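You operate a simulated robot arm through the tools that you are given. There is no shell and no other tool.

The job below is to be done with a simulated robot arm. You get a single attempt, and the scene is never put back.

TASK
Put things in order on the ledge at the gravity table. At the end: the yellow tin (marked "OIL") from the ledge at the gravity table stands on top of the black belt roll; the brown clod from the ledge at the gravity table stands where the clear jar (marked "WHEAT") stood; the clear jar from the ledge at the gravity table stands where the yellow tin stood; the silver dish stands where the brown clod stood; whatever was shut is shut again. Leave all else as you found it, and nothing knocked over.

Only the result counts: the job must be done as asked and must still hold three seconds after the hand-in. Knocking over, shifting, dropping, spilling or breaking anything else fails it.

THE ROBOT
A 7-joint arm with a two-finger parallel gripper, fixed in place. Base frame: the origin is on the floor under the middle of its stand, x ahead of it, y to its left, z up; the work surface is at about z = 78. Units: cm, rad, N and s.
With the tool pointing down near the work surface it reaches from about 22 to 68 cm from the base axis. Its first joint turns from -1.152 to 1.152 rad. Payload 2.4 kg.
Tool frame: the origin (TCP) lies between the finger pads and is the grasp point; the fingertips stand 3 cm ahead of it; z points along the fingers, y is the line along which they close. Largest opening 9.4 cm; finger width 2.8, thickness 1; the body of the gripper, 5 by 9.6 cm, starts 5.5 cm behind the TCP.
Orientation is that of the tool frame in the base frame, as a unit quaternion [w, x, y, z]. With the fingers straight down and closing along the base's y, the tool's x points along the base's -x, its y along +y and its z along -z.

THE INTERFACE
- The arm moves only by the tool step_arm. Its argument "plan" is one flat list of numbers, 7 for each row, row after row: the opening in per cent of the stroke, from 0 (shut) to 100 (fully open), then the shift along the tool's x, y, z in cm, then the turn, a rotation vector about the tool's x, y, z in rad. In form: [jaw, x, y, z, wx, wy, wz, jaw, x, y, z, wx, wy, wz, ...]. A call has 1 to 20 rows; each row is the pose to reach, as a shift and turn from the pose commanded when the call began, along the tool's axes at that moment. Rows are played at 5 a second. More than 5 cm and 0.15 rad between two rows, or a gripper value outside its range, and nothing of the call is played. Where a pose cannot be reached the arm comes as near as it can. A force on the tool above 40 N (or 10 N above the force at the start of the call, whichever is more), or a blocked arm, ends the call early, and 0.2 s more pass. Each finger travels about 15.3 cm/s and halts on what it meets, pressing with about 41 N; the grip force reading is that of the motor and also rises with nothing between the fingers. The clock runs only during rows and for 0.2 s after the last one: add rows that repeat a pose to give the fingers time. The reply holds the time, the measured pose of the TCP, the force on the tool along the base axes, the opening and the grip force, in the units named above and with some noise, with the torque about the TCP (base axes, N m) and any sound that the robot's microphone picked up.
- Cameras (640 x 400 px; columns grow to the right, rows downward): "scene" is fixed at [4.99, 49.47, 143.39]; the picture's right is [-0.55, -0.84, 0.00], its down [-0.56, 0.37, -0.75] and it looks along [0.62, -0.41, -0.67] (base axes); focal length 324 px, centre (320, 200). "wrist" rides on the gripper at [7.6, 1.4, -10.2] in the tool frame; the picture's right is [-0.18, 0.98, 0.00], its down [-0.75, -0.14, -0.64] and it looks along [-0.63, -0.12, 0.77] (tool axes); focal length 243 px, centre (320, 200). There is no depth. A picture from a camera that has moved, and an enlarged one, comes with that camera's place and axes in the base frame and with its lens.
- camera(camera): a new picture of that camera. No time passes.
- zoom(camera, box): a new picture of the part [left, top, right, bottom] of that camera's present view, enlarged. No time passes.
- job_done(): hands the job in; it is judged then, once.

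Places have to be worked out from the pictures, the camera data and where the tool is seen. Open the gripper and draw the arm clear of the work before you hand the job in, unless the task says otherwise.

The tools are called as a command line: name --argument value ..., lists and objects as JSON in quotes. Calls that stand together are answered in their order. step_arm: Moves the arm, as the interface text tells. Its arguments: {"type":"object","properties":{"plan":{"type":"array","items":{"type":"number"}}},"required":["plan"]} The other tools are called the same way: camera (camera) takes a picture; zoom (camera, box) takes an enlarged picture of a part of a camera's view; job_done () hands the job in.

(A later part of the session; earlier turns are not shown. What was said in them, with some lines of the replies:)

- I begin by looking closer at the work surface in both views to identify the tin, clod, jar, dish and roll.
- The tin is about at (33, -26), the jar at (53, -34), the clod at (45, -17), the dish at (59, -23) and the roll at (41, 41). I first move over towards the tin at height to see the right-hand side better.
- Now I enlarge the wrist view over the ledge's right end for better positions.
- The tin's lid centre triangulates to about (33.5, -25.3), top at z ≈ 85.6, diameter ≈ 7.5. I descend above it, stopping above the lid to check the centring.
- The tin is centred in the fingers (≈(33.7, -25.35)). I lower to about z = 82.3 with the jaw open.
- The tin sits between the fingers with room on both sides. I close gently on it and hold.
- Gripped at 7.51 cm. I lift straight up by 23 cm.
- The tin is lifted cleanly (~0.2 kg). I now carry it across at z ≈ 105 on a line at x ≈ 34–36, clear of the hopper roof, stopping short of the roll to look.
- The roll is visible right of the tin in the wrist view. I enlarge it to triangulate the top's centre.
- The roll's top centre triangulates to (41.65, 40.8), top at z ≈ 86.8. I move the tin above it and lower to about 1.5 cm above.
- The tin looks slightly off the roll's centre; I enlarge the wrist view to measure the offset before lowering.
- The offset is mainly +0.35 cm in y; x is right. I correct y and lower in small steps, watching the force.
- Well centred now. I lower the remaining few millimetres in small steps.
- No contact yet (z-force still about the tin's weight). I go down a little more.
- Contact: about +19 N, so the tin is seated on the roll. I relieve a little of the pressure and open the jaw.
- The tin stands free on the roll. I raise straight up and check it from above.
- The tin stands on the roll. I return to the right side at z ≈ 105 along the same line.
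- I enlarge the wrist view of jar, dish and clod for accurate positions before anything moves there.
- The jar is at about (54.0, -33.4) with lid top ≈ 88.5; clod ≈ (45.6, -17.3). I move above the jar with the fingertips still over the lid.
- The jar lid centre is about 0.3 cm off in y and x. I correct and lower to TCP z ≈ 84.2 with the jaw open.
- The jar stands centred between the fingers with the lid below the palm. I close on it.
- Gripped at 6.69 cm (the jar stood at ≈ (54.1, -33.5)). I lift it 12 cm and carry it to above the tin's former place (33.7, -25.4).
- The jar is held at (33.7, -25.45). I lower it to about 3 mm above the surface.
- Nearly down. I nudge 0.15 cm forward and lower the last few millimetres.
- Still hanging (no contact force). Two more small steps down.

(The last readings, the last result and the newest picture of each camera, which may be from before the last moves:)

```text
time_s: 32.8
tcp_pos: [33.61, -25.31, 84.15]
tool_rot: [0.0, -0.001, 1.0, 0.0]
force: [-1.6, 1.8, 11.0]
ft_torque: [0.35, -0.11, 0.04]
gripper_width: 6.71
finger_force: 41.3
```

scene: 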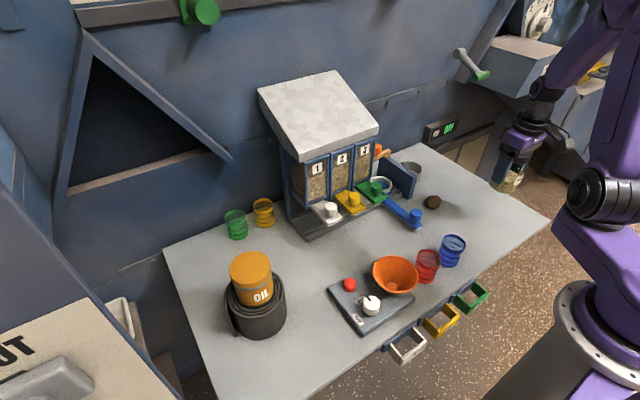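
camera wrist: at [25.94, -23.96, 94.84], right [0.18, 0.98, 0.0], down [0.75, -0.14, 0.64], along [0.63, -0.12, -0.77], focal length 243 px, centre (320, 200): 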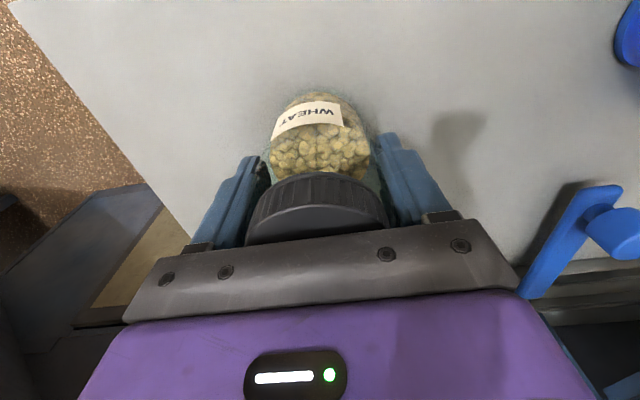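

Contact (+11 N): the jar stands on the surface. I relieve slightly and open the jaw.

step_arm --plan '[50, 0, 0, -0.06, 0, 0, 0, 50, 0, 0, -0.08, 0, 0, 0, 72, 0, 0, -0.08, 0, 0, 0, 80, 0, 0, -0.08, 0, 0, 0, 100, 0, 0, -0.08, 0, 0, 0, 100, 0, 0, -0.08, 0, 0, 0]'

camera --camera "wrist"

zoom --camera "scene" --box '[420, 110, 580, 240]'

```text
time_s: 34.2
tcp_pos: [33.67, -25.37, 84.33]
tool_rot: [0.0, 0.0, 1.0, 0.0]
force: [-0.5, -0.6, 0.8]
ft_torque: [0.02, 0.01, 0.02]
gripper_width: 9.41
finger_force: 0.0
```

```text
taken
camera wrist: at [26.08, -23.92, 94.59], right [0.18, 0.98, 0.0], down [0.75, -0.14, 0.64], along [0.63, -0.12, -0.77], focal length 243 px, centre (320, 200)
```

wrist: 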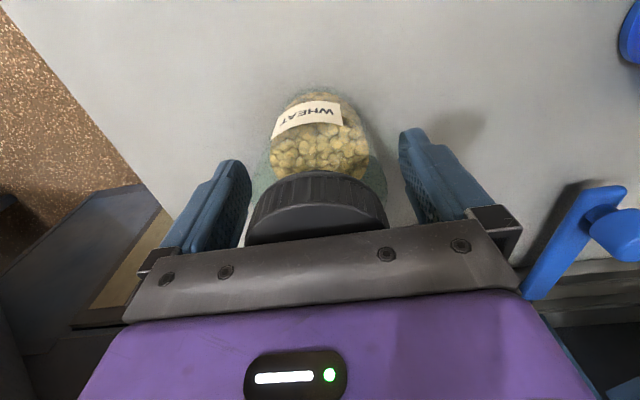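

```text
3.08 times, centred on (500, 175) of scene
camera zoom: at [4.99, 49.47, 143.39], right [-0.55, -0.84, 0.0], down [-0.56, 0.37, -0.75], along [0.62, -0.41, -0.67], focal length 997 px, centre (-234, 277)
```

zoom: 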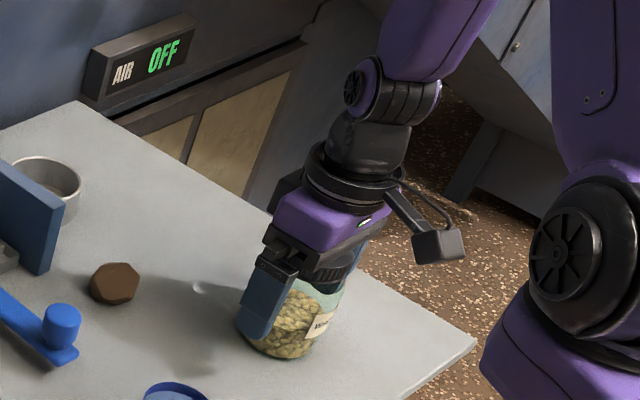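

Released; I raise straight up, then move to above the clod for a close look.

step_arm --plan '[100, 0, 0, -1, 0, 0, 0, 100, 0, 0, -4, 0, 0, 0, 100, 0, 0, -8, 0, 0, 0, 100, 0, 0, -12, 0, 0, 0, 100, 0, 0, -14, 0, 0, 0, 100, -3.5, 2.5, -14, 0, 0, 0, 100, -7.5, 5, -13, 0, 0, 0, 100, -11, 7.5, -10, 0, 0, 0, 100, -12, 8.1, -7, 0, 0, 0, 100, -12, 8.1, -7, 0, 0, 0]'

camera --camera "wrist"

camera --camera "scene"

```text
refused: row 8 steps farther than a row can; nothing moved
```

```text
taken
camera wrist: at [26.08, -23.92, 94.59], right [0.18, 0.98, 0.0], down [0.75, -0.14, 0.64], along [0.63, -0.12, -0.77], focal length 243 px, centre (320, 200)
```

wrist: 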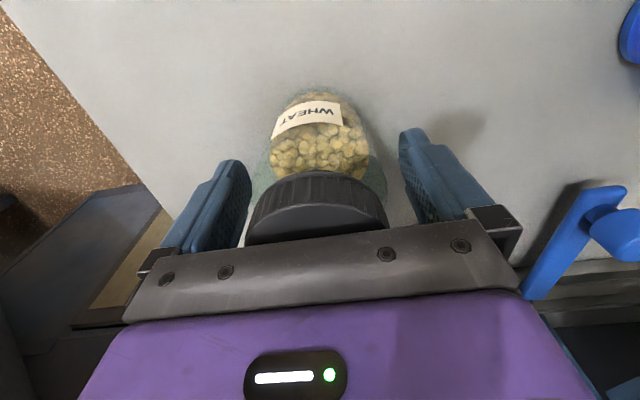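

```text
taken
```

scene: 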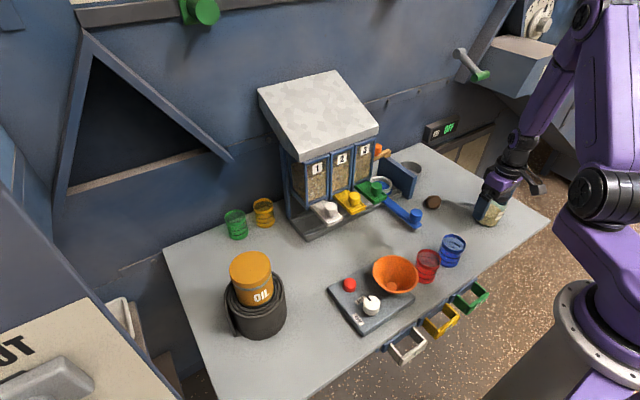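

One step was too long and nothing moved; I resend with shorter steps.

step_arm --plan '[100, 0, 0, -1, 0, 0, 0, 100, 0, 0, -4, 0, 0, 0, 100, 0, 0, -8, 0, 0, 0, 100, 0, 0, -12, 0, 0, 0, 100, 0, 0, -14, 0, 0, 0, 100, -3, 2, -14, 0, 0, 0, 100, -6, 4, -13, 0, 0, 0, 100, -9, 6, -11, 0, 0, 0, 100, -11.5, 7.8, -9, 0, 0, 0, 100, -12, 8.1, -7, 0, 0, 0, 100, -12, 8.1, -7, 0, 0, 0]'

camera --camera "wrist"

camera --camera "scene"

```text
time_s: 36.6
tcp_pos: [45.92, -17.44, 91.45]
tool_rot: [0.0, 0.0, 1.0, 0.0]
force: [-1.1, 0.0, 0.3]
ft_torque: [-0.02, 0.0, -0.02]
gripper_width: 9.41
finger_force: 0.1
```

```text
taken
camera wrist: at [38.35, -15.98, 101.64], right [0.18, 0.98, 0.0], down [0.75, -0.14, 0.64], along [0.63, -0.12, -0.77], focal length 243 px, centre (320, 200)
```

wrist: 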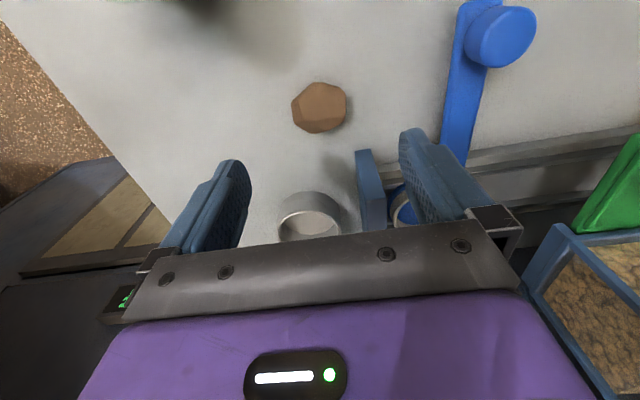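

```text
taken
```

scene: 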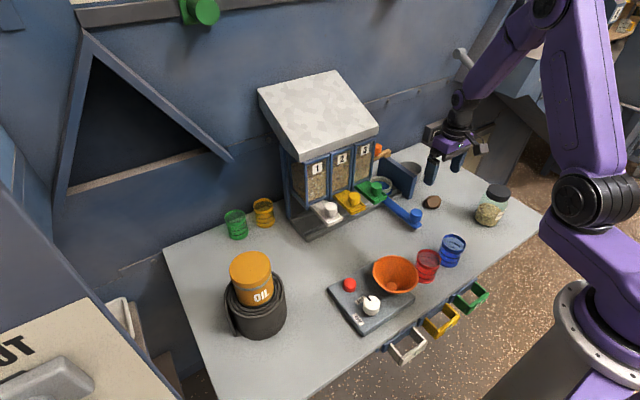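

I enlarge the clod to see its shape and find the best pair of faces to grip.

zoom --camera "wrist" --box '[270, 65, 370, 145]'

zoom --camera "scene" --box '[400, 170, 464, 230]'

zoom --camera "scene" --box '[350, 120, 540, 240]'

```text
5.00 times, centred on (320, 105) of wrist
camera zoom: at [38.35, -15.98, 101.64], right [0.18, 0.98, 0.0], down [0.75, -0.14, 0.64], along [0.63, -0.12, -0.77], focal length 1213 px, centre (320, 675)
```

zoom: 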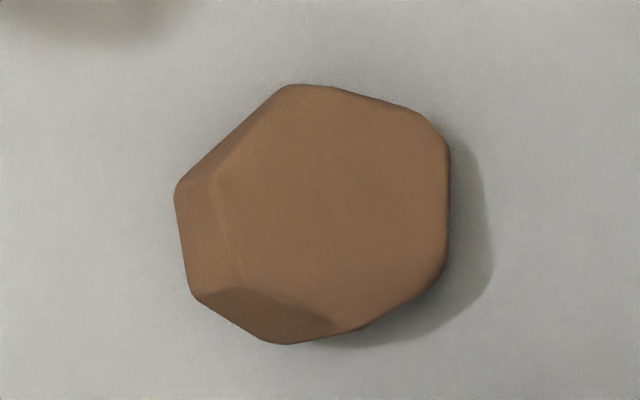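

```text
6.67 times, centred on (432, 200) of scene
camera zoom: at [4.99, 49.47, 143.39], right [-0.55, -0.84, 0.0], down [-0.56, 0.37, -0.75], along [0.62, -0.41, -0.67], focal length 2160 px, centre (-427, 200)
```

zoom: 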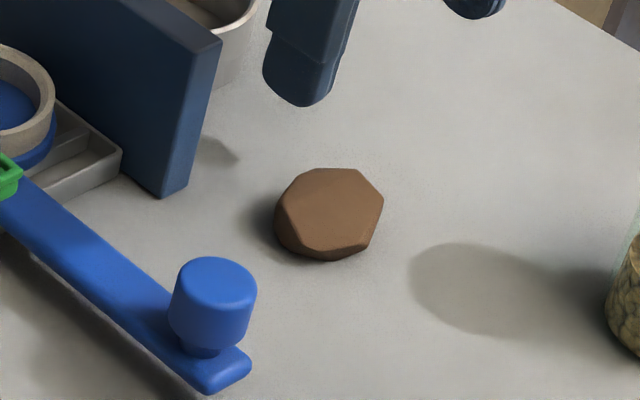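

```text
3.33 times, centred on (445, 180) of scene
camera zoom: at [4.99, 49.47, 143.39], right [-0.55, -0.84, 0.0], down [-0.56, 0.37, -0.75], along [0.62, -0.41, -0.67], focal length 1080 px, centre (-97, 267)
```

zoom: 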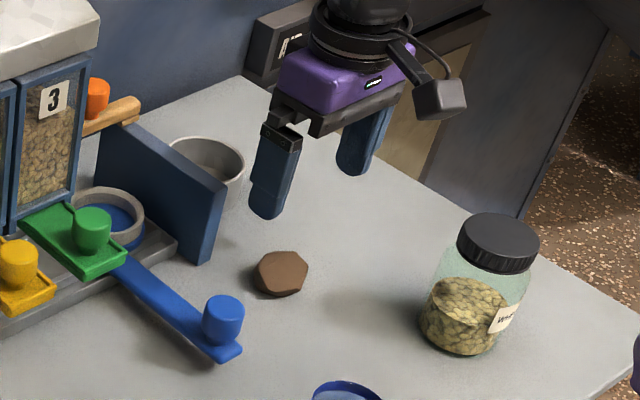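

The clod is almost exactly beneath the TCP (≈ (45.9, -17.5)), about 4.7 cm across with near-parallel left and right faces turned by ~0.18 rad. I turn the tool by 0.18 about its z and descend to z ≈ 81.5.

step_arm --plan '[100, 0, -0.15, 1, 0, 0, 0.09, 100, 0, -0.15, 3, 0, 0, 0.18, 100, 0, -0.15, 6, 0, 0, 0.18, 100, 0, -0.15, 8, 0, 0, 0.18, 100, 0, -0.15, 9.3, 0, 0, 0.18, 100, 0, -0.15, 9.9, 0, 0, 0.18, 100, 0, -0.15, 9.9, 0, 0, 0.18]'

camera --camera "wrist"

zoom --camera "scene" --box '[370, 100, 500, 230]'

```text
time_s: 38.2
tcp_pos: [45.79, -17.55, 81.39]
tool_rot: [0.001, 0.09, 0.996, 0.0]
force: [-0.4, -0.7, 0.0]
ft_torque: [0.01, -0.01, 0.0]
gripper_width: 9.39
finger_force: 0.1
```

```text
taken
camera wrist: at [38.53, -14.7, 91.65], right [0.36, 0.93, 0.0], down [0.72, -0.27, 0.64], along [0.6, -0.23, -0.77], focal length 243 px, centre (320, 200)
```

wrist: 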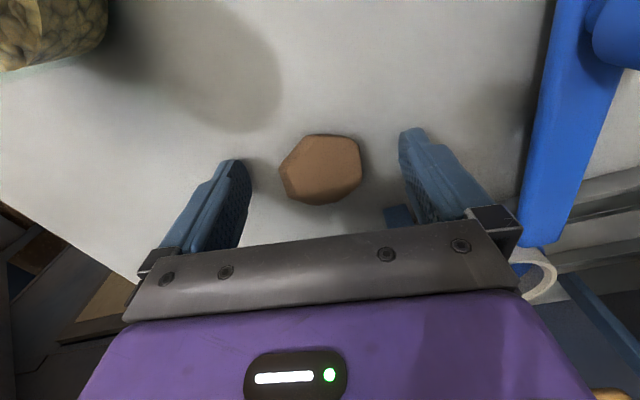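

```text
3.08 times, centred on (435, 165) of scene
camera zoom: at [4.99, 49.47, 143.39], right [-0.55, -0.84, 0.0], down [-0.56, 0.37, -0.75], along [0.62, -0.41, -0.67], focal length 997 px, centre (-34, 308)
```

zoom: 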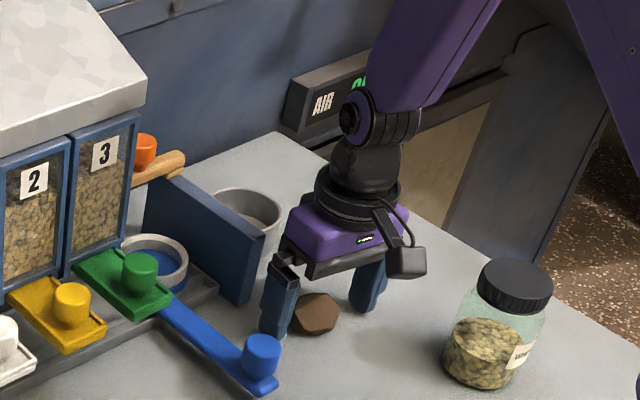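

The clod sits centred between the fingers. I close on it stepwise.

step_arm --plan '[80, 0, 0, 0, 0, 0, 0, 66, 0, 0, 0, 0, 0, 0, 56, 0, 0, 0, 0, 0, 0, 50, 0, 0, 0, 0, 0, 0, 30, 0, 0, 0, 0, 0, 0, 30, 0, 0, 0, 0, 0, 0, 30, 0, 0, 0, 0, 0, 0]'

camera --camera "wrist"

zoom --camera "scene" --box '[400, 150, 480, 220]'

```text
time_s: 39.8
tcp_pos: [45.77, -17.61, 81.32]
tool_rot: [0.0, 0.09, 0.996, 0.001]
force: [-0.6, -1.3, 0.2]
ft_torque: [-0.03, -0.02, -0.03]
gripper_width: 4.97
finger_force: 41.1
```

```text
taken
camera wrist: at [38.52, -14.71, 91.66], right [0.36, 0.93, 0.0], down [0.72, -0.27, 0.64], along [0.6, -0.23, -0.77], focal length 243 px, centre (320, 200)
```

wrist: 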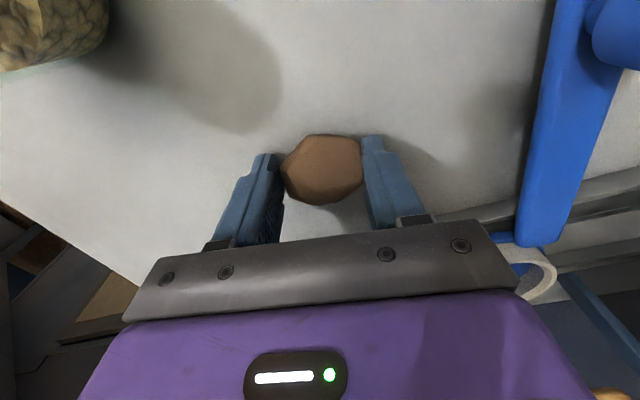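

```text
5.71 times, centred on (440, 185) of scene
camera zoom: at [4.99, 49.47, 143.39], right [-0.55, -0.84, 0.0], down [-0.56, 0.37, -0.75], along [0.62, -0.41, -0.67], focal length 1852 px, centre (-366, 286)
```

zoom: 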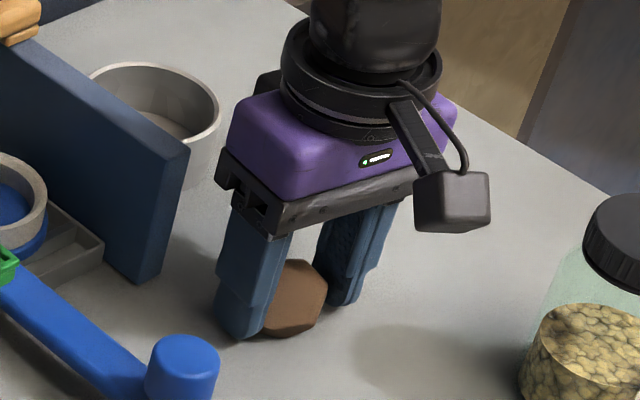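

Gripped at 4.97 cm. I lift it 12 cm and check that it stays in the fingers.

step_arm --plan '[30, 0, 0, -0.5, 0, 0, 0, 30, 0, 0, -2, 0, 0, 0, 30, 0, 0, -4, 0, 0, 0, 30, 0, 0, -7, 0, 0, 0, 30, 0, 0, -10, 0, 0, 0, 30, 0, 0, -12, 0, 0, 0, 30, 0, 0, -12, 0, 0, 0]'

camera --camera "wrist"

zoom --camera "scene" --box '[370, 100, 500, 230]'

```text
time_s: 41.4
tcp_pos: [45.89, -17.55, 93.43]
tool_rot: [0.0, 0.09, 0.996, 0.0]
force: [-0.3, -0.1, -0.5]
ft_torque: [0.01, -0.04, -0.02]
gripper_width: 4.96
finger_force: 40.8
```

```text
taken
camera wrist: at [38.6, -14.63, 103.7], right [0.36, 0.93, 0.0], down [0.72, -0.27, 0.64], along [0.6, -0.23, -0.77], focal length 243 px, centre (320, 200)
```

wrist: 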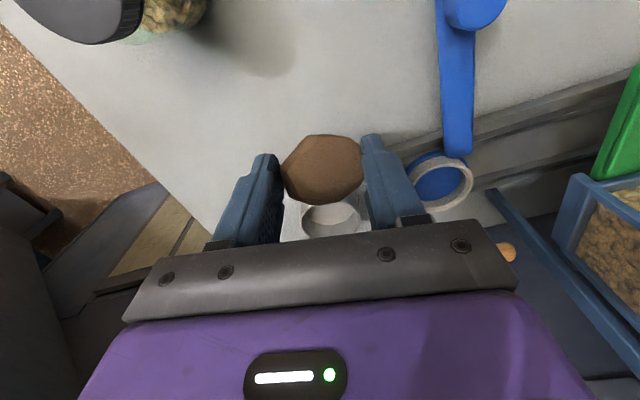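

```text
3.08 times, centred on (435, 165) of scene
camera zoom: at [4.99, 49.47, 143.39], right [-0.55, -0.84, 0.0], down [-0.56, 0.37, -0.75], along [0.62, -0.41, -0.67], focal length 997 px, centre (-34, 308)
```

zoom: 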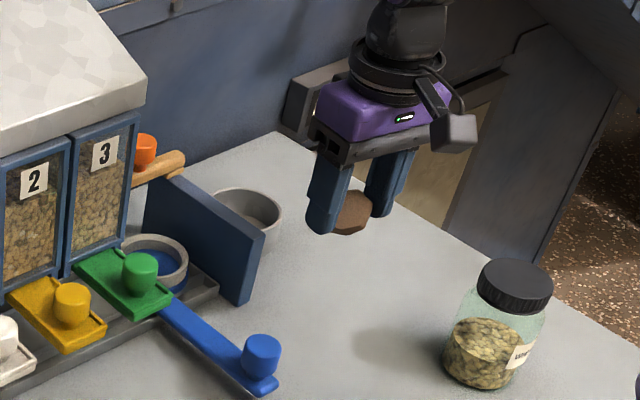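

The clod is held firmly. I carry it to above the jar's former place (54.1, -33.5), turning the tool back on the way.

step_arm --plan '[30, -1.6, -2.1, 0, 0, 0, -0.03, 30, -3.8, -5, 0, 0, 0, -0.07, 30, -6, -7.9, 0, 0, 0, -0.11, 30, -8.2, -10.7, 0, 0, 0, -0.15, 30, -10.1, -13.2, 0, 0, 0, -0.18, 30, -10.93, -14.28, 0, 0, 0, -0.18, 30, -10.93, -14.28, 3, 0, 0, -0.18, 30, -10.93, -14.28, 6, 0, 0, -0.18, 30, -10.93, -14.28, 8, 0, 0, -0.18, 30, -10.93, -14.28, 8, 0, 0, -0.18]'

camera --camera "wrist"

zoom --camera "scene" --box '[370, 80, 530, 200]'

```text
time_s: 43.6
tcp_pos: [53.95, -33.65, 85.49]
tool_rot: [0.0, -0.001, 1.0, 0.0]
force: [-0.1, -0.1, 0.0]
ft_torque: [0.03, 0.01, -0.01]
gripper_width: 4.96
finger_force: 41.1
```

```text
taken
camera wrist: at [46.36, -32.13, 95.66], right [0.18, 0.98, 0.0], down [0.75, -0.14, 0.64], along [0.63, -0.12, -0.77], focal length 243 px, centre (320, 200)
```

wrist: 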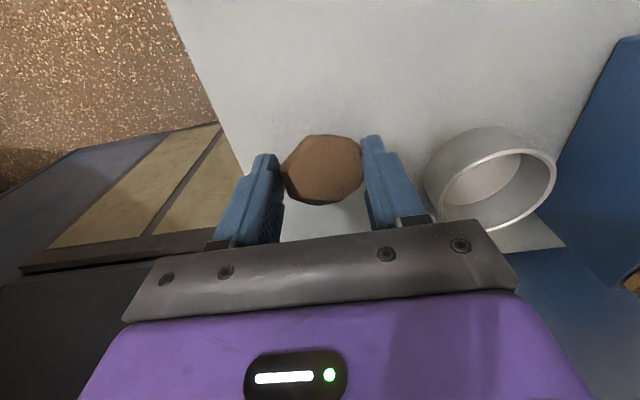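

```text
3.33 times, centred on (450, 140) of scene
camera zoom: at [4.99, 49.47, 143.39], right [-0.55, -0.84, 0.0], down [-0.56, 0.37, -0.75], along [0.62, -0.41, -0.67], focal length 1080 px, centre (-113, 400)
```

zoom: 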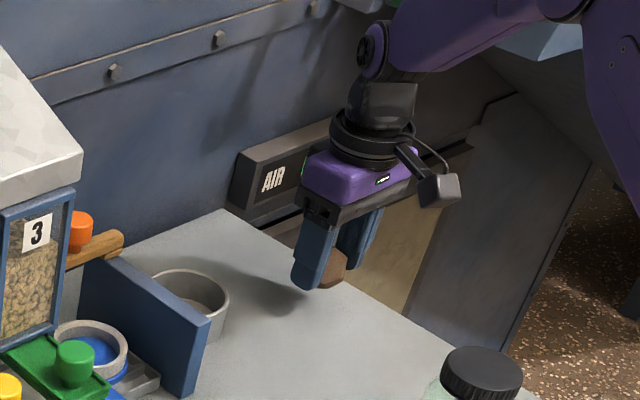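

I lower the clod to just above the surface.

step_arm --plan '[30, -0.1, 0.08, 1.5, 0, 0, 0, 30, -0.1, 0.08, 2.8, 0, 0, 0, 30, -0.1, 0.08, 3.5, 0, 0, 0, 30, -0.1, 0.08, 3.8, 0, 0, 0, 30, -0.1, 0.08, 3.8, 0, 0, 0]'

zoom --camera "scene" --box '[420, 120, 500, 190]'

camera --camera "wrist"

```text
time_s: 44.8
tcp_pos: [54.11, -33.51, 81.58]
tool_rot: [0.0, 0.0, 1.0, 0.0]
force: [0.5, 0.2, -0.6]
ft_torque: [-0.01, -0.01, -0.01]
gripper_width: 4.95
finger_force: 41.5
```

```text
5.71 times, centred on (460, 155) of scene
camera zoom: at [4.99, 49.47, 143.39], right [-0.55, -0.84, 0.0], down [-0.56, 0.37, -0.75], along [0.62, -0.41, -0.67], focal length 1852 px, centre (-480, 457)
```

zoom: 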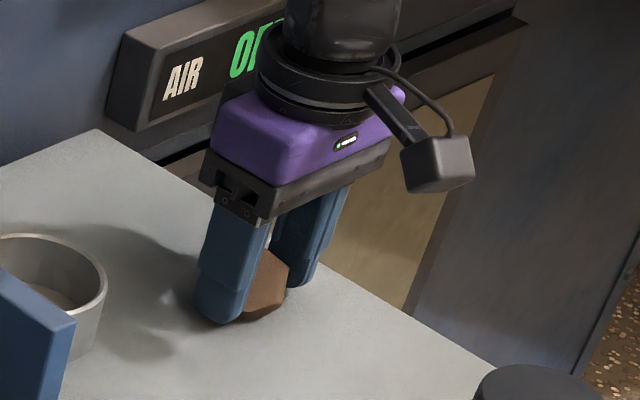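

```text
taken
camera wrist: at [46.46, -32.02, 91.89], right [0.18, 0.98, 0.0], down [0.75, -0.14, 0.64], along [0.63, -0.12, -0.77], focal length 243 px, centre (320, 200)
```

wrist: 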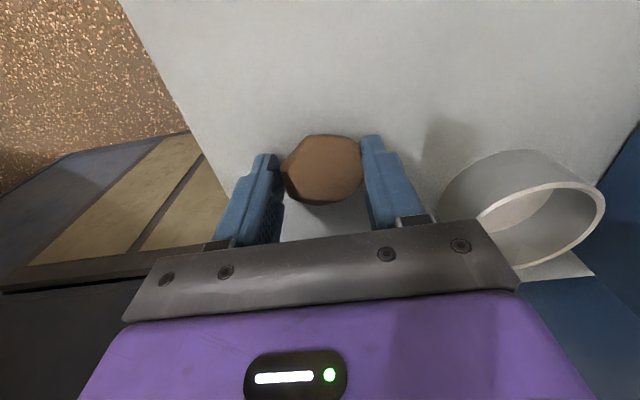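

Almost down; I lower another 0.15 cm and read the force.

step_arm --plan '[30, 0, 0, 0.1, 0, 0, 0, 30, 0, 0, 0.17, 0, 0, 0, 30, 0, 0, 0.17, 0, 0, 0]'

```text
time_s: 45.6
tcp_pos: [54.01, -33.41, 81.45]
tool_rot: [0.0, 0.0, 1.0, 0.0]
force: [0.5, -0.4, 0.9]
ft_torque: [-0.01, -0.01, -0.03]
gripper_width: 4.98
finger_force: 40.6
```

step_arm --plan '[30, 0, 0, 0.06, 0, 0, 0, 30, 0, 0, 0.1, 0, 0, 0, 30, 0, 0, 0.1, 0, 0, 0]'

```text
time_s: 46.4
tcp_pos: [54.11, -33.46, 81.53]
tool_rot: [0.001, 0.0, 1.0, -0.001]
force: [-2.7, 3.5, 19.7]
ft_torque: [0.45, 0.05, 0.05]
gripper_width: 4.97
finger_force: 40.9
```

Contact at about +20 N: the clod rests on the surface. I ease off and open the jaw.

step_arm --plan '[30, 0, 0, -0.08, 0, 0, 0, 30, 0, 0, -0.1, 0, 0, 0, 55, 0, 0, -0.1, 0, 0, 0, 65, 0, 0, -0.1, 0, 0, 0, 85, 0, 0, -0.1, 0, 0, 0, 100, 0, 0, -0.1, 0, 0, 0, 100, 0, 0, -0.1, 0, 0, 0]'

camera --camera "wrist"

zoom --camera "scene" --box '[420, 120, 500, 190]'

```text
time_s: 48.0
tcp_pos: [54.07, -33.28, 81.47]
tool_rot: [0.0, 0.0, 1.0, 0.001]
force: [0.2, 0.2, 0.4]
ft_torque: [0.0, -0.05, -0.05]
gripper_width: 9.42
finger_force: 0.1
```

```text
taken
camera wrist: at [46.5, -31.93, 91.68], right [0.18, 0.98, 0.0], down [0.75, -0.14, 0.64], along [0.63, -0.12, -0.77], focal length 243 px, centre (320, 200)
```

wrist: 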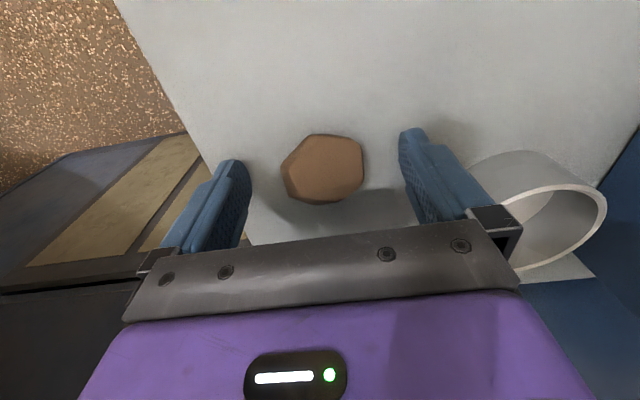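

```text
5.71 times, centred on (460, 155) of scene
camera zoom: at [4.99, 49.47, 143.39], right [-0.55, -0.84, 0.0], down [-0.56, 0.37, -0.75], along [0.62, -0.41, -0.67], focal length 1852 px, centre (-480, 457)
```

zoom: 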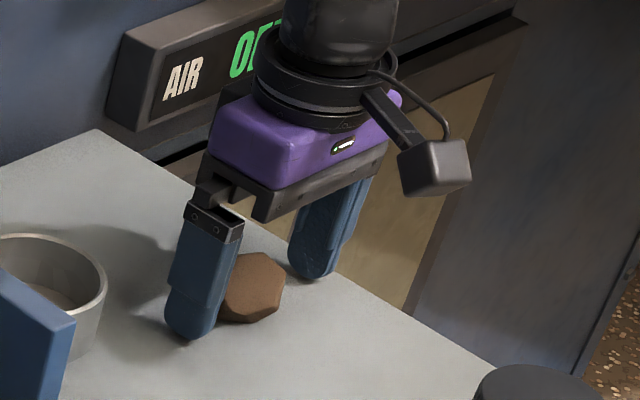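

The clod is free and upright. I raise the arm and move to above the dish for a closer look.

step_arm --plan '[100, 0, 0, -1, 0, 0, 0, 100, 0, 0, -4, 0, 0, 0, 100, 0, 0, -8, 0, 0, 0, 100, 0, 0, -12, 0, 0, 0, 100, 0, 0, -15, 0, 0, 0, 100, -0.5, 3.5, -15, 0, 0, 0, 100, -1.3, 7.2, -15, 0, 0, 0, 100, -2, 10, -15, 0, 0, 0, 100, -2.4, 11.2, -15, 0, 0, 0, 100, -2.4, 11.2, -15, 0, 0, 0]'

camera --camera "wrist"

camera --camera "scene"

```text
time_s: 50.2
tcp_pos: [56.11, -22.2, 96.47]
tool_rot: [0.0, -0.001, 1.0, 0.0]
force: [-0.2, -0.1, 0.4]
ft_torque: [-0.02, 0.04, 0.01]
gripper_width: 9.41
finger_force: 0.1
```

```text
taken
camera wrist: at [48.64, -20.68, 106.7], right [0.18, 0.98, 0.0], down [0.75, -0.14, 0.64], along [0.63, -0.12, -0.77], focal length 243 px, centre (320, 200)
```

wrist: 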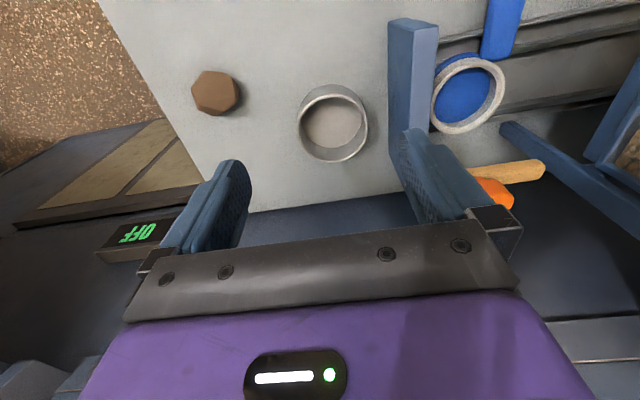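

```text
taken
```

scene: 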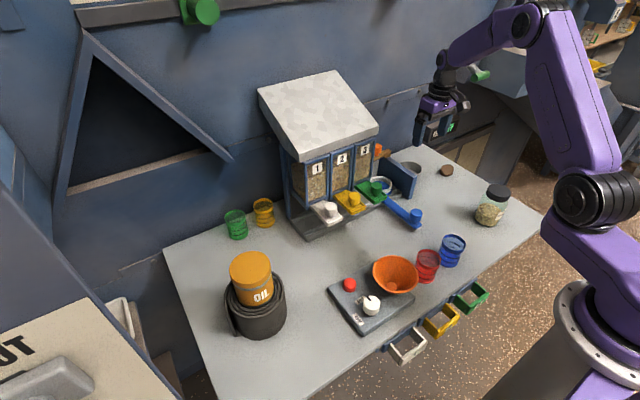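

I enlarge the dish and panel to measure the clearance for the fingers.

zoom --camera "wrist" --box '[270, 10, 510, 200]'

zoom --camera "scene" --box '[360, 130, 480, 220]'

```text
2.11 times, centred on (390, 105) of wrist
camera zoom: at [48.64, -20.68, 106.7], right [0.18, 0.98, 0.0], down [0.75, -0.14, 0.64], along [0.63, -0.12, -0.77], focal length 511 px, centre (173, 400)
```

zoom: 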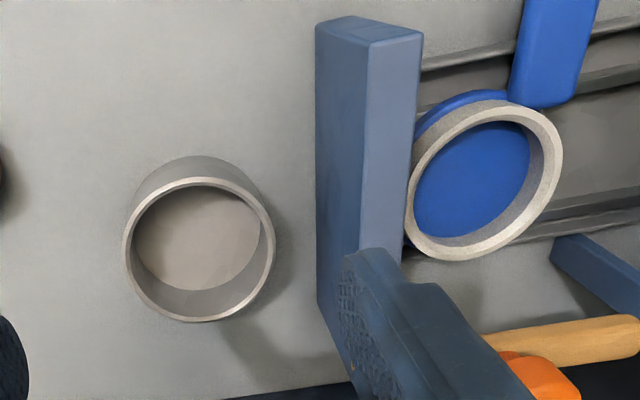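

```text
4.44 times, centred on (420, 175) of scene
camera zoom: at [4.99, 49.47, 143.39], right [-0.55, -0.84, 0.0], down [-0.56, 0.37, -0.75], along [0.62, -0.41, -0.67], focal length 1440 px, centre (-124, 311)
```

zoom: 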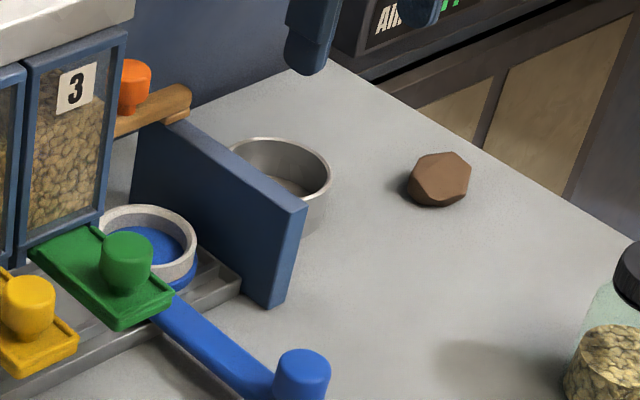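

The dish centre is about (59.2, -21.4), rim about 7.7 cm wide, and the panel face at y ≈ -14.6, leaving room for a finger. I move above it and down a bit to check the alignment.

step_arm --plan '[100, -1.5, 0.2, 1, 0, 0, 0, 100, -3, 0.5, 3, 0, 0, 0, 100, -3, 0.5, 5.5, 0, 0, 0, 100, -3, 0.5, 5.5, 0, 0, 0]'

camera --camera "wrist"

zoom --camera "scene" --box '[360, 80, 500, 220]'

```text
time_s: 51.2
tcp_pos: [59.49, -21.9, 90.85]
tool_rot: [0.001, 0.0, 1.0, -0.001]
force: [0.7, 0.9, -0.3]
ft_torque: [0.03, 0.01, 0.0]
gripper_width: 9.4
finger_force: 0.0
```

```text
taken
camera wrist: at [51.89, -20.34, 101.12], right [0.18, 0.98, 0.0], down [0.75, -0.14, 0.64], along [0.63, -0.12, -0.77], focal length 243 px, centre (320, 200)
```

wrist: 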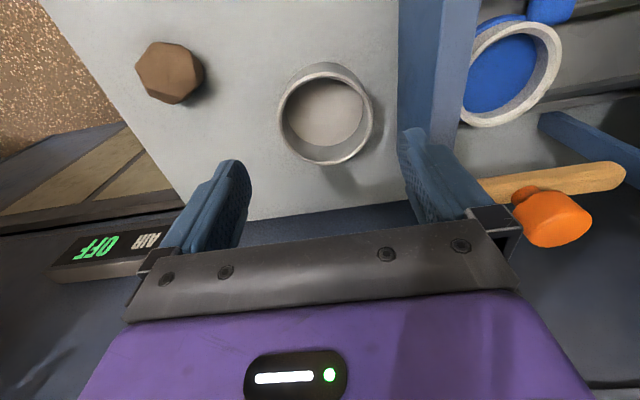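

```text
2.86 times, centred on (430, 150) of scene
camera zoom: at [4.99, 49.47, 143.39], right [-0.55, -0.84, 0.0], down [-0.56, 0.37, -0.75], along [0.62, -0.41, -0.67], focal length 926 px, centre (6, 343)
```

zoom: 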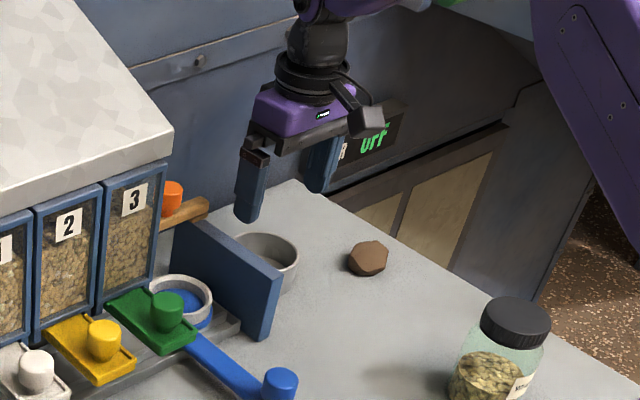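

The dish centre is at ≈ (59.6, -21.4), rim at z ≈ 82; the TCP needs +0.2 in x and y. I descend to z ≈ 81.8, fingers astride the dish, right finger between dish and panel.

step_arm --plan '[100, -0.2, 0.22, 1.5, 0, 0, 0, 100, -0.2, 0.22, 3.5, 0, 0, 0, 100, -0.2, 0.22, 5.5, 0, 0, 0, 100, -0.2, 0.22, 7.5, 0, 0, 0, 100, -0.2, 0.22, 9.05, 0, 0, 0, 100, -0.2, 0.22, 9.05, 0, 0, 0]'

camera --camera "wrist"

zoom --camera "scene" --box '[360, 80, 500, 220]'

```text
time_s: 52.6
tcp_pos: [59.63, -21.5, 81.95]
tool_rot: [0.0, 0.001, 1.0, 0.0]
force: [0.4, -0.3, -0.2]
ft_torque: [0.01, 0.01, 0.0]
gripper_width: 9.39
finger_force: 0.2
```

```text
taken
camera wrist: at [52.02, -19.94, 92.17], right [0.18, 0.98, 0.0], down [0.75, -0.14, 0.64], along [0.63, -0.12, -0.77], focal length 243 px, centre (320, 200)
```

wrist: 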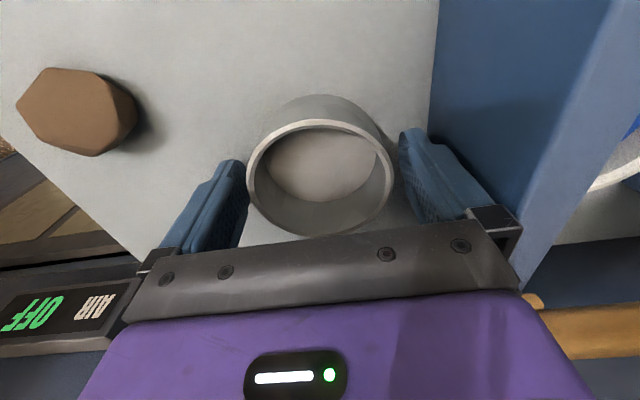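

```text
2.86 times, centred on (430, 150) of scene
camera zoom: at [4.99, 49.47, 143.39], right [-0.55, -0.84, 0.0], down [-0.56, 0.37, -0.75], along [0.62, -0.41, -0.67], focal length 926 px, centre (6, 343)
```

zoom: 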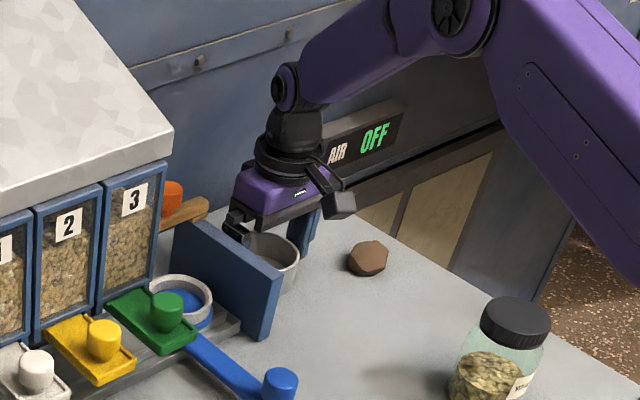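

The dish is centred between the fingers, nothing touched. I close on it.

step_arm --plan '[92, 0, 0, 0, 0, 0, 0, 87, 0, 0, 0, 0, 0, 0, 83, 0, 0, 0, 0, 0, 0, 70, 0, 0, 0, 0, 0, 0, 70, 0, 0, 0, 0, 0, 0]'

camera --camera "wrist"

```text
time_s: 53.8
tcp_pos: [59.68, -21.42, 82.07]
tool_rot: [0.001, -0.001, 1.0, -0.002]
force: [-0.7, -1.5, 13.9]
ft_torque: [0.51, -0.12, 0.06]
gripper_width: 7.63
finger_force: 41.1
```

```text
taken
camera wrist: at [52.04, -19.98, 92.28], right [0.18, 0.98, 0.0], down [0.75, -0.14, 0.64], along [0.63, -0.12, -0.76], focal length 243 px, centre (320, 200)
```

wrist: 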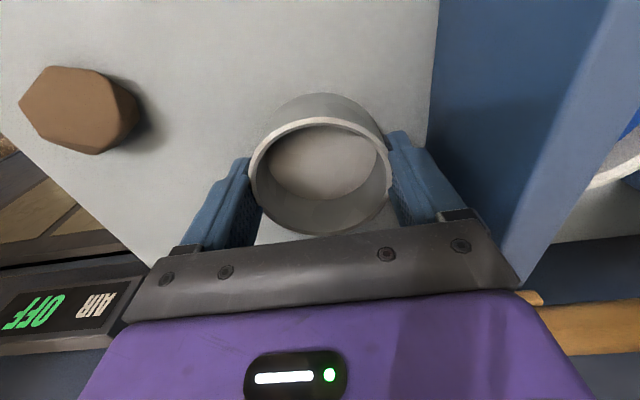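

Gripped at 7.63 cm with some upward reaction from the table. I lift gently and watch.

step_arm --plan '[70, 0, 0, -0.15, 0, 0, 0, 70, 0, 0, -0.5, 0, 0, 0, 70, 0, 0, -1.2, 0, 0, 0, 70, 0, 0, -2, 0, 0, 0, 70, 0, 0, -2, 0, 0, 0]'

camera --camera "wrist"

zoom --camera "scene" --box '[370, 110, 470, 210]'

```text
time_s: 55.0
tcp_pos: [59.62, -21.51, 84.0]
tool_rot: [-0.001, 0.0, 1.0, 0.0]
force: [-0.4, -0.1, -0.5]
ft_torque: [-0.01, 0.03, -0.02]
gripper_width: 7.6
finger_force: 40.9
```

```text
taken
camera wrist: at [51.98, -19.98, 94.27], right [0.18, 0.98, 0.0], down [0.75, -0.14, 0.64], along [0.63, -0.12, -0.77], focal length 243 px, centre (320, 200)
```

wrist: 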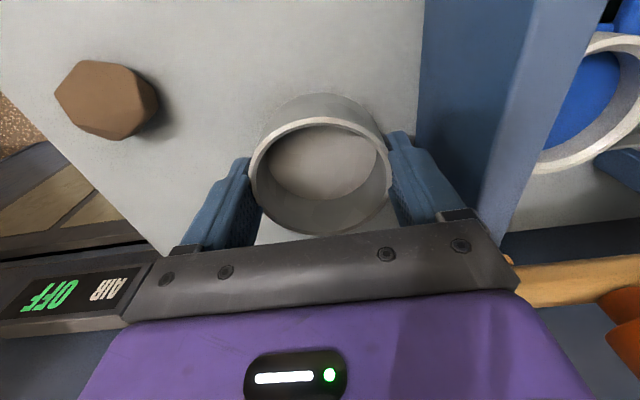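

```text
4.00 times, centred on (420, 160) of scene
camera zoom: at [4.99, 49.47, 143.39], right [-0.55, -0.84, 0.0], down [-0.56, 0.37, -0.75], along [0.62, -0.41, -0.67], focal length 1296 px, centre (-80, 360)
```

zoom: 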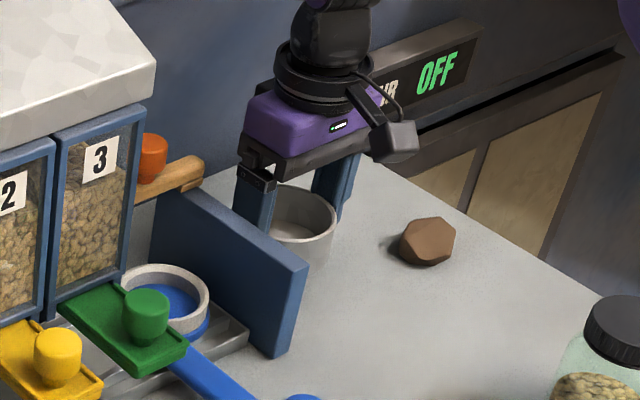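

The dish is held level. I lift a further 12 cm over the panel height and carry it to above the clod's former place (45.9, -17.5).

step_arm --plan '[70, 0, 0, -2, 0, 0, 0, 70, 0, 0, -5, 0, 0, 0, 70, 0, 0, -8.5, 0, 0, 0, 70, 0, 0, -12, 0, 0, 0, 70, 1.5, 0.4, -12, 0, 0, 0, 70, 4.5, 1.3, -12, 0, 0, 0, 70, 8, 2.3, -12, 0, 0, 0, 70, 11.5, 3.3, -12, 0, 0, 0, 70, 13.8, 3.98, -12, 0, 0, 0, 70, 13.8, 3.98, -12, 0, 0, 0]'

camera --camera "wrist"

camera --camera "scene"

```text
time_s: 57.2
tcp_pos: [45.52, -17.67, 95.73]
tool_rot: [0.0, -0.001, 1.0, 0.0]
force: [0.0, 0.0, -0.7]
ft_torque: [0.0, 0.0, -0.01]
gripper_width: 7.58
finger_force: 41.2
```

```text
taken
camera wrist: at [37.99, -16.23, 106.08], right [0.18, 0.98, 0.0], down [0.75, -0.14, 0.64], along [0.63, -0.12, -0.77], focal length 243 px, centre (320, 200)
```

wrist: 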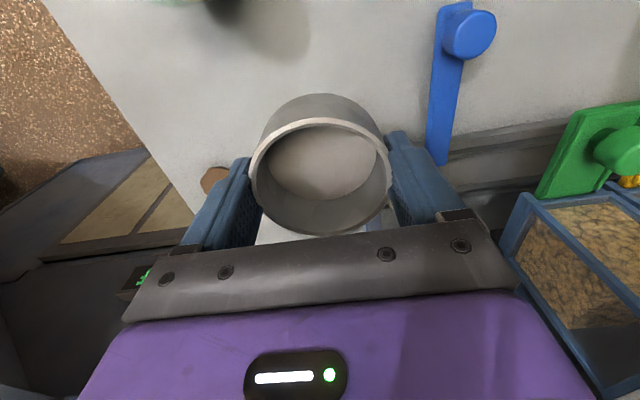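

```text
taken
```

scene: 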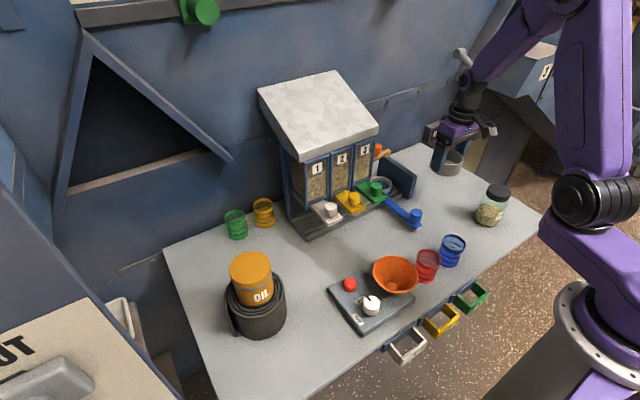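

I correct by +0.2 x / +0.1 y and lower to about 5 mm above the surface.

step_arm --plan '[70, -0.2, 0.1, 3, 0, 0, 0, 70, -0.2, 0.1, 6.5, 0, 0, 0, 70, -0.2, 0.1, 9.5, 0, 0, 0, 70, -0.2, 0.1, 12, 0, 0, 0, 70, -0.2, 0.1, 13.2, 0, 0, 0, 70, -0.2, 0.1, 13.5, 0, 0, 0, 70, -0.2, 0.1, 13.5, 0, 0, 0]'

camera --camera "wrist"

zoom --camera "scene" --box '[370, 110, 490, 230]'

```text
time_s: 58.8
tcp_pos: [46.07, -17.35, 82.53]
tool_rot: [0.001, 0.0, 1.0, 0.0]
force: [-0.1, -0.2, -0.9]
ft_torque: [0.0, -0.02, 0.0]
gripper_width: 7.56
finger_force: 40.8
```

```text
taken
camera wrist: at [38.39, -15.88, 92.72], right [0.18, 0.98, 0.0], down [0.75, -0.14, 0.64], along [0.63, -0.12, -0.77], focal length 243 px, centre (320, 200)
```

wrist: 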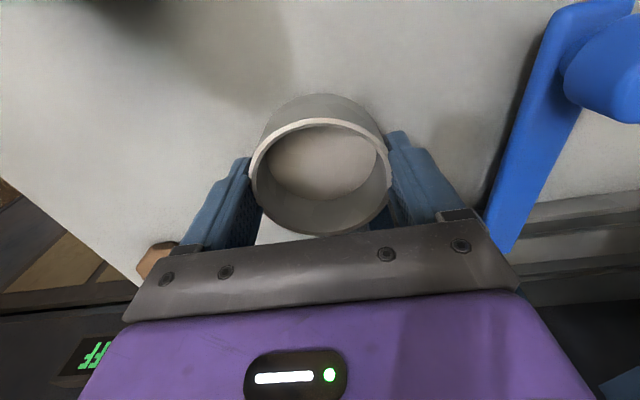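

```text
3.33 times, centred on (430, 170) of scene
camera zoom: at [4.99, 49.47, 143.39], right [-0.55, -0.84, 0.0], down [-0.56, 0.37, -0.75], along [0.62, -0.41, -0.67], focal length 1080 px, centre (-47, 300)
```

zoom: 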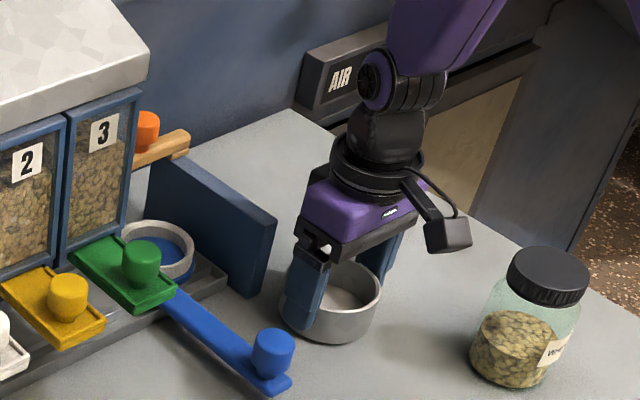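

The dish lines up with where the clod stood. I lower the last few millimetres.

step_arm --plan '[70, 0, 0, 0.15, 0, 0, 0, 70, 0, 0, 0.3, 0, 0, 0, 70, 0, 0, 0.3, 0, 0, 0]'

```text
time_s: 59.6
tcp_pos: [45.89, -17.35, 82.19]
tool_rot: [0.0, 0.0, 1.0, 0.001]
force: [1.0, 0.0, -0.7]
ft_torque: [-0.01, 0.03, -0.02]
gripper_width: 7.59
finger_force: 40.7
```

step_arm --plan '[70, 0, 0, 0.1, 0, 0, 0, 70, 0, 0, 0.17, 0, 0, 0, 70, 0, 0, 0.17, 0, 0, 0]'

```text
time_s: 60.4
tcp_pos: [45.87, -17.35, 82.0]
tool_rot: [0.001, 0.0, 1.0, 0.0]
force: [-9.7, 2.4, 35.9]
ft_torque: [0.92, -0.11, 0.26]
gripper_width: 7.57
finger_force: 41.3
```

Firm contact (+36 N). I back off slightly and read the force again before opening.

step_arm --plan '[70, 0, 0, -0.06, 0, 0, 0, 70, 0, 0, -0.12, 0, 0, 0, 70, 0, 0, -0.12, 0, 0, 0]'

```text
time_s: 61.2
tcp_pos: [45.98, -17.28, 82.04]
tool_rot: [0.0, 0.001, 1.0, 0.0]
force: [-4.5, -3.7, 14.3]
ft_torque: [0.33, -0.13, 0.04]
gripper_width: 7.56
finger_force: 41.1
```

Contact reduced to about 14 N with the dish flat on the surface. I ease off a bit more and open the jaw.

step_arm --plan '[70, 0, 0, -0.06, 0, 0, 0, 70, 0, 0, -0.07, 0, 0, 0, 82, 0, 0, -0.07, 0, 0, 0, 88, 0, 0, -0.07, 0, 0, 0, 100, 0, 0, -0.07, 0, 0, 0, 100, 0, 0, -0.07, 0, 0, 0]'

camera --camera "wrist"

zoom --camera "scene" --box '[370, 110, 490, 230]'

```text
time_s: 62.6
tcp_pos: [45.9, -17.26, 82.01]
tool_rot: [0.0, 0.0, 1.0, -0.001]
force: [-0.7, -0.5, -0.8]
ft_torque: [0.02, -0.01, 0.0]
gripper_width: 9.4
finger_force: 0.0
```

```text
taken
camera wrist: at [38.39, -15.82, 92.33], right [0.18, 0.98, 0.0], down [0.75, -0.14, 0.64], along [0.63, -0.12, -0.77], focal length 243 px, centre (320, 200)
```

wrist: 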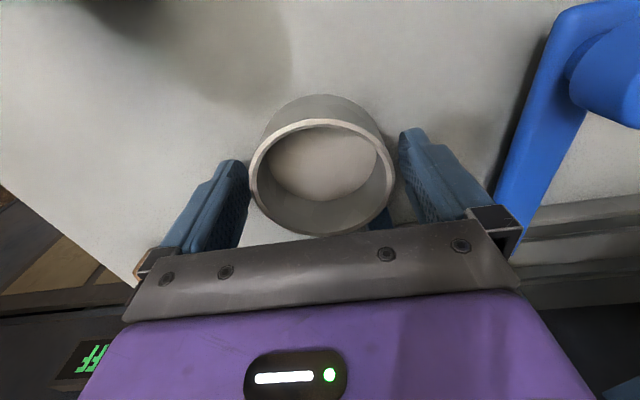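

```text
3.33 times, centred on (430, 170) of scene
camera zoom: at [4.99, 49.47, 143.39], right [-0.55, -0.84, 0.0], down [-0.56, 0.37, -0.75], along [0.62, -0.41, -0.67], focal length 1080 px, centre (-47, 300)
```

zoom: 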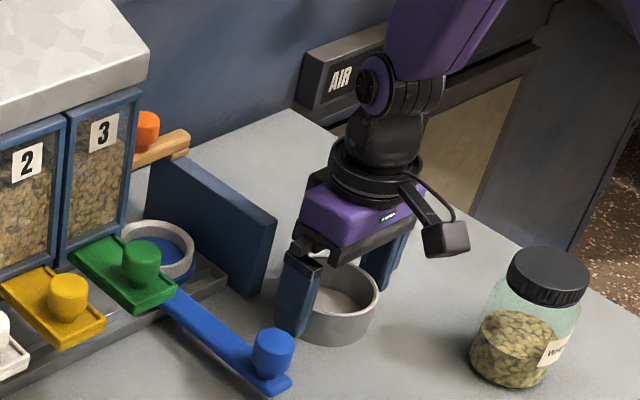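

The dish stands free at ≈ (45.9, -17.3). I rise straight up, then draw the arm back to the side clear of the work.

step_arm --plan '[100, 0, 0, -1, 0, 0, 0, 100, 0, 0, -3, 0, 0, 0, 100, 0, 0, -6, 0, 0, 0, 100, 0, 0, -10, 0, 0, 0, 100, 0, 0, -14, 0, 0, 0, 100, 0, 0, -18, 0, 0, 0, 100, 0, 0, -22, 0, 0, 0, 100, 0, 0, -26, 0, 0, 0, 100, 2.5, 0, -26, 0, 0, 0, 100, 5, 0, -26, 0, 0, 0, 100, 5, 0, -26, 0, 0, 0]'

camera --camera "wrist"

camera --camera "scene"

```text
time_s: 65.0
tcp_pos: [40.99, -17.49, 108.21]
tool_rot: [0.0, 0.001, 1.0, 0.0]
force: [-0.5, -0.7, -0.1]
ft_torque: [0.0, 0.01, 0.01]
gripper_width: 9.41
finger_force: 0.0
```

```text
taken
camera wrist: at [33.37, -15.96, 118.43], right [0.18, 0.98, 0.0], down [0.75, -0.14, 0.64], along [0.63, -0.12, -0.77], focal length 243 px, centre (320, 200)
```

wrist: 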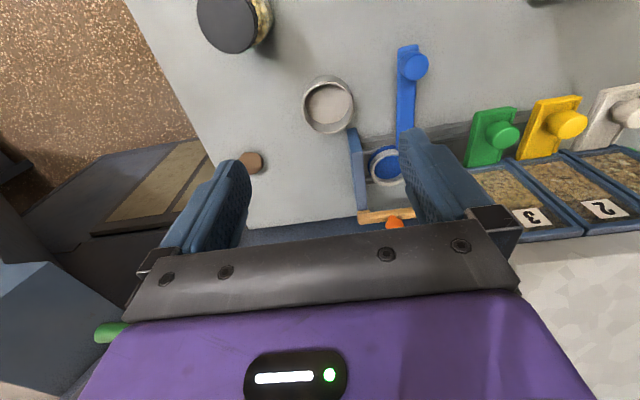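

```text
taken
```

scene: 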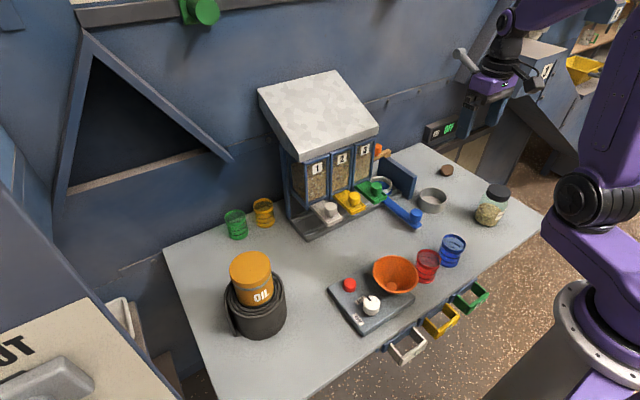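

All items appear in place; I enlarge the scene for a final check of positions and uprightness.

zoom --camera "scene" --box '[340, 120, 540, 245]'

zoom --camera "scene" --box '[180, 180, 500, 380]'

```text
3.20 times, centred on (440, 182) of scene
camera zoom: at [4.99, 49.47, 143.39], right [-0.55, -0.84, 0.0], down [-0.56, 0.37, -0.75], along [0.62, -0.41, -0.67], focal length 1037 px, centre (-64, 256)
```

zoom: 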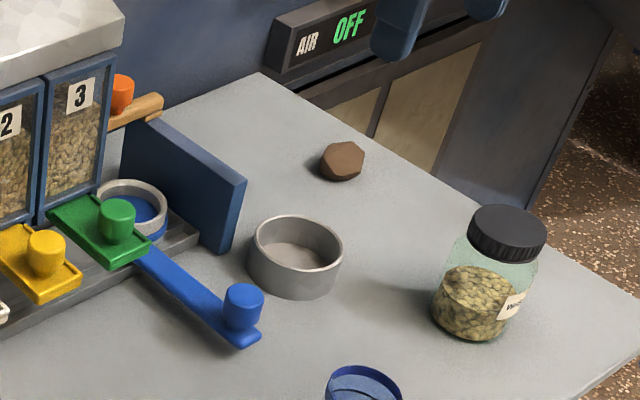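

```text
2.00 times, centred on (340, 280) of scene
camera zoom: at [4.99, 49.47, 143.39], right [-0.55, -0.84, 0.0], down [-0.56, 0.37, -0.75], along [0.62, -0.41, -0.67], focal length 648 px, centre (280, 40)
```

zoom: 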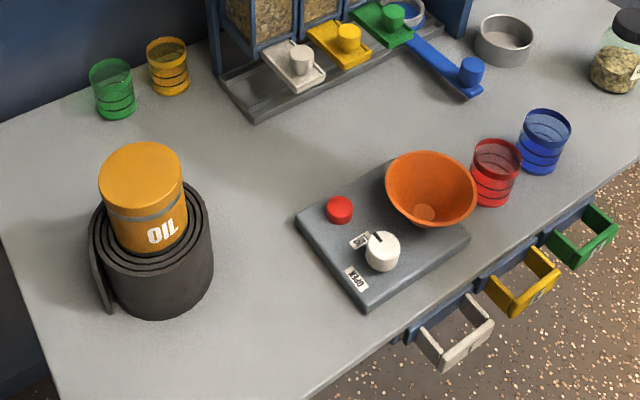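

Tin on the roll, jar at the tin's place, clod at the jar's place, dish at the clod's place; nothing else moved, nothing was opened, and the gripper is open and raised clear. I hand in.

job_done

```text
The job is handed in.
```

The ledge is in order and the job is handed in. I haven't been told how it was judged.

- **Yellow tin ("OIL"):** it stands on top of the black belt roll, close to its centre.
- **Clear jar ("WHEAT"):** it stands where the tin stood.
- **Brown clod:** it stands where the jar stood.
- **Silver dish:** it stands where the clod stood.

By my measurements from the pictures, each item is within about half a centimetre of its place. The last pictures showed everything upright and nothing else disturbed. I opened nothing, so there was nothing to shut again. The arm was left with the gripper open, raised about 26 cm above the dish.
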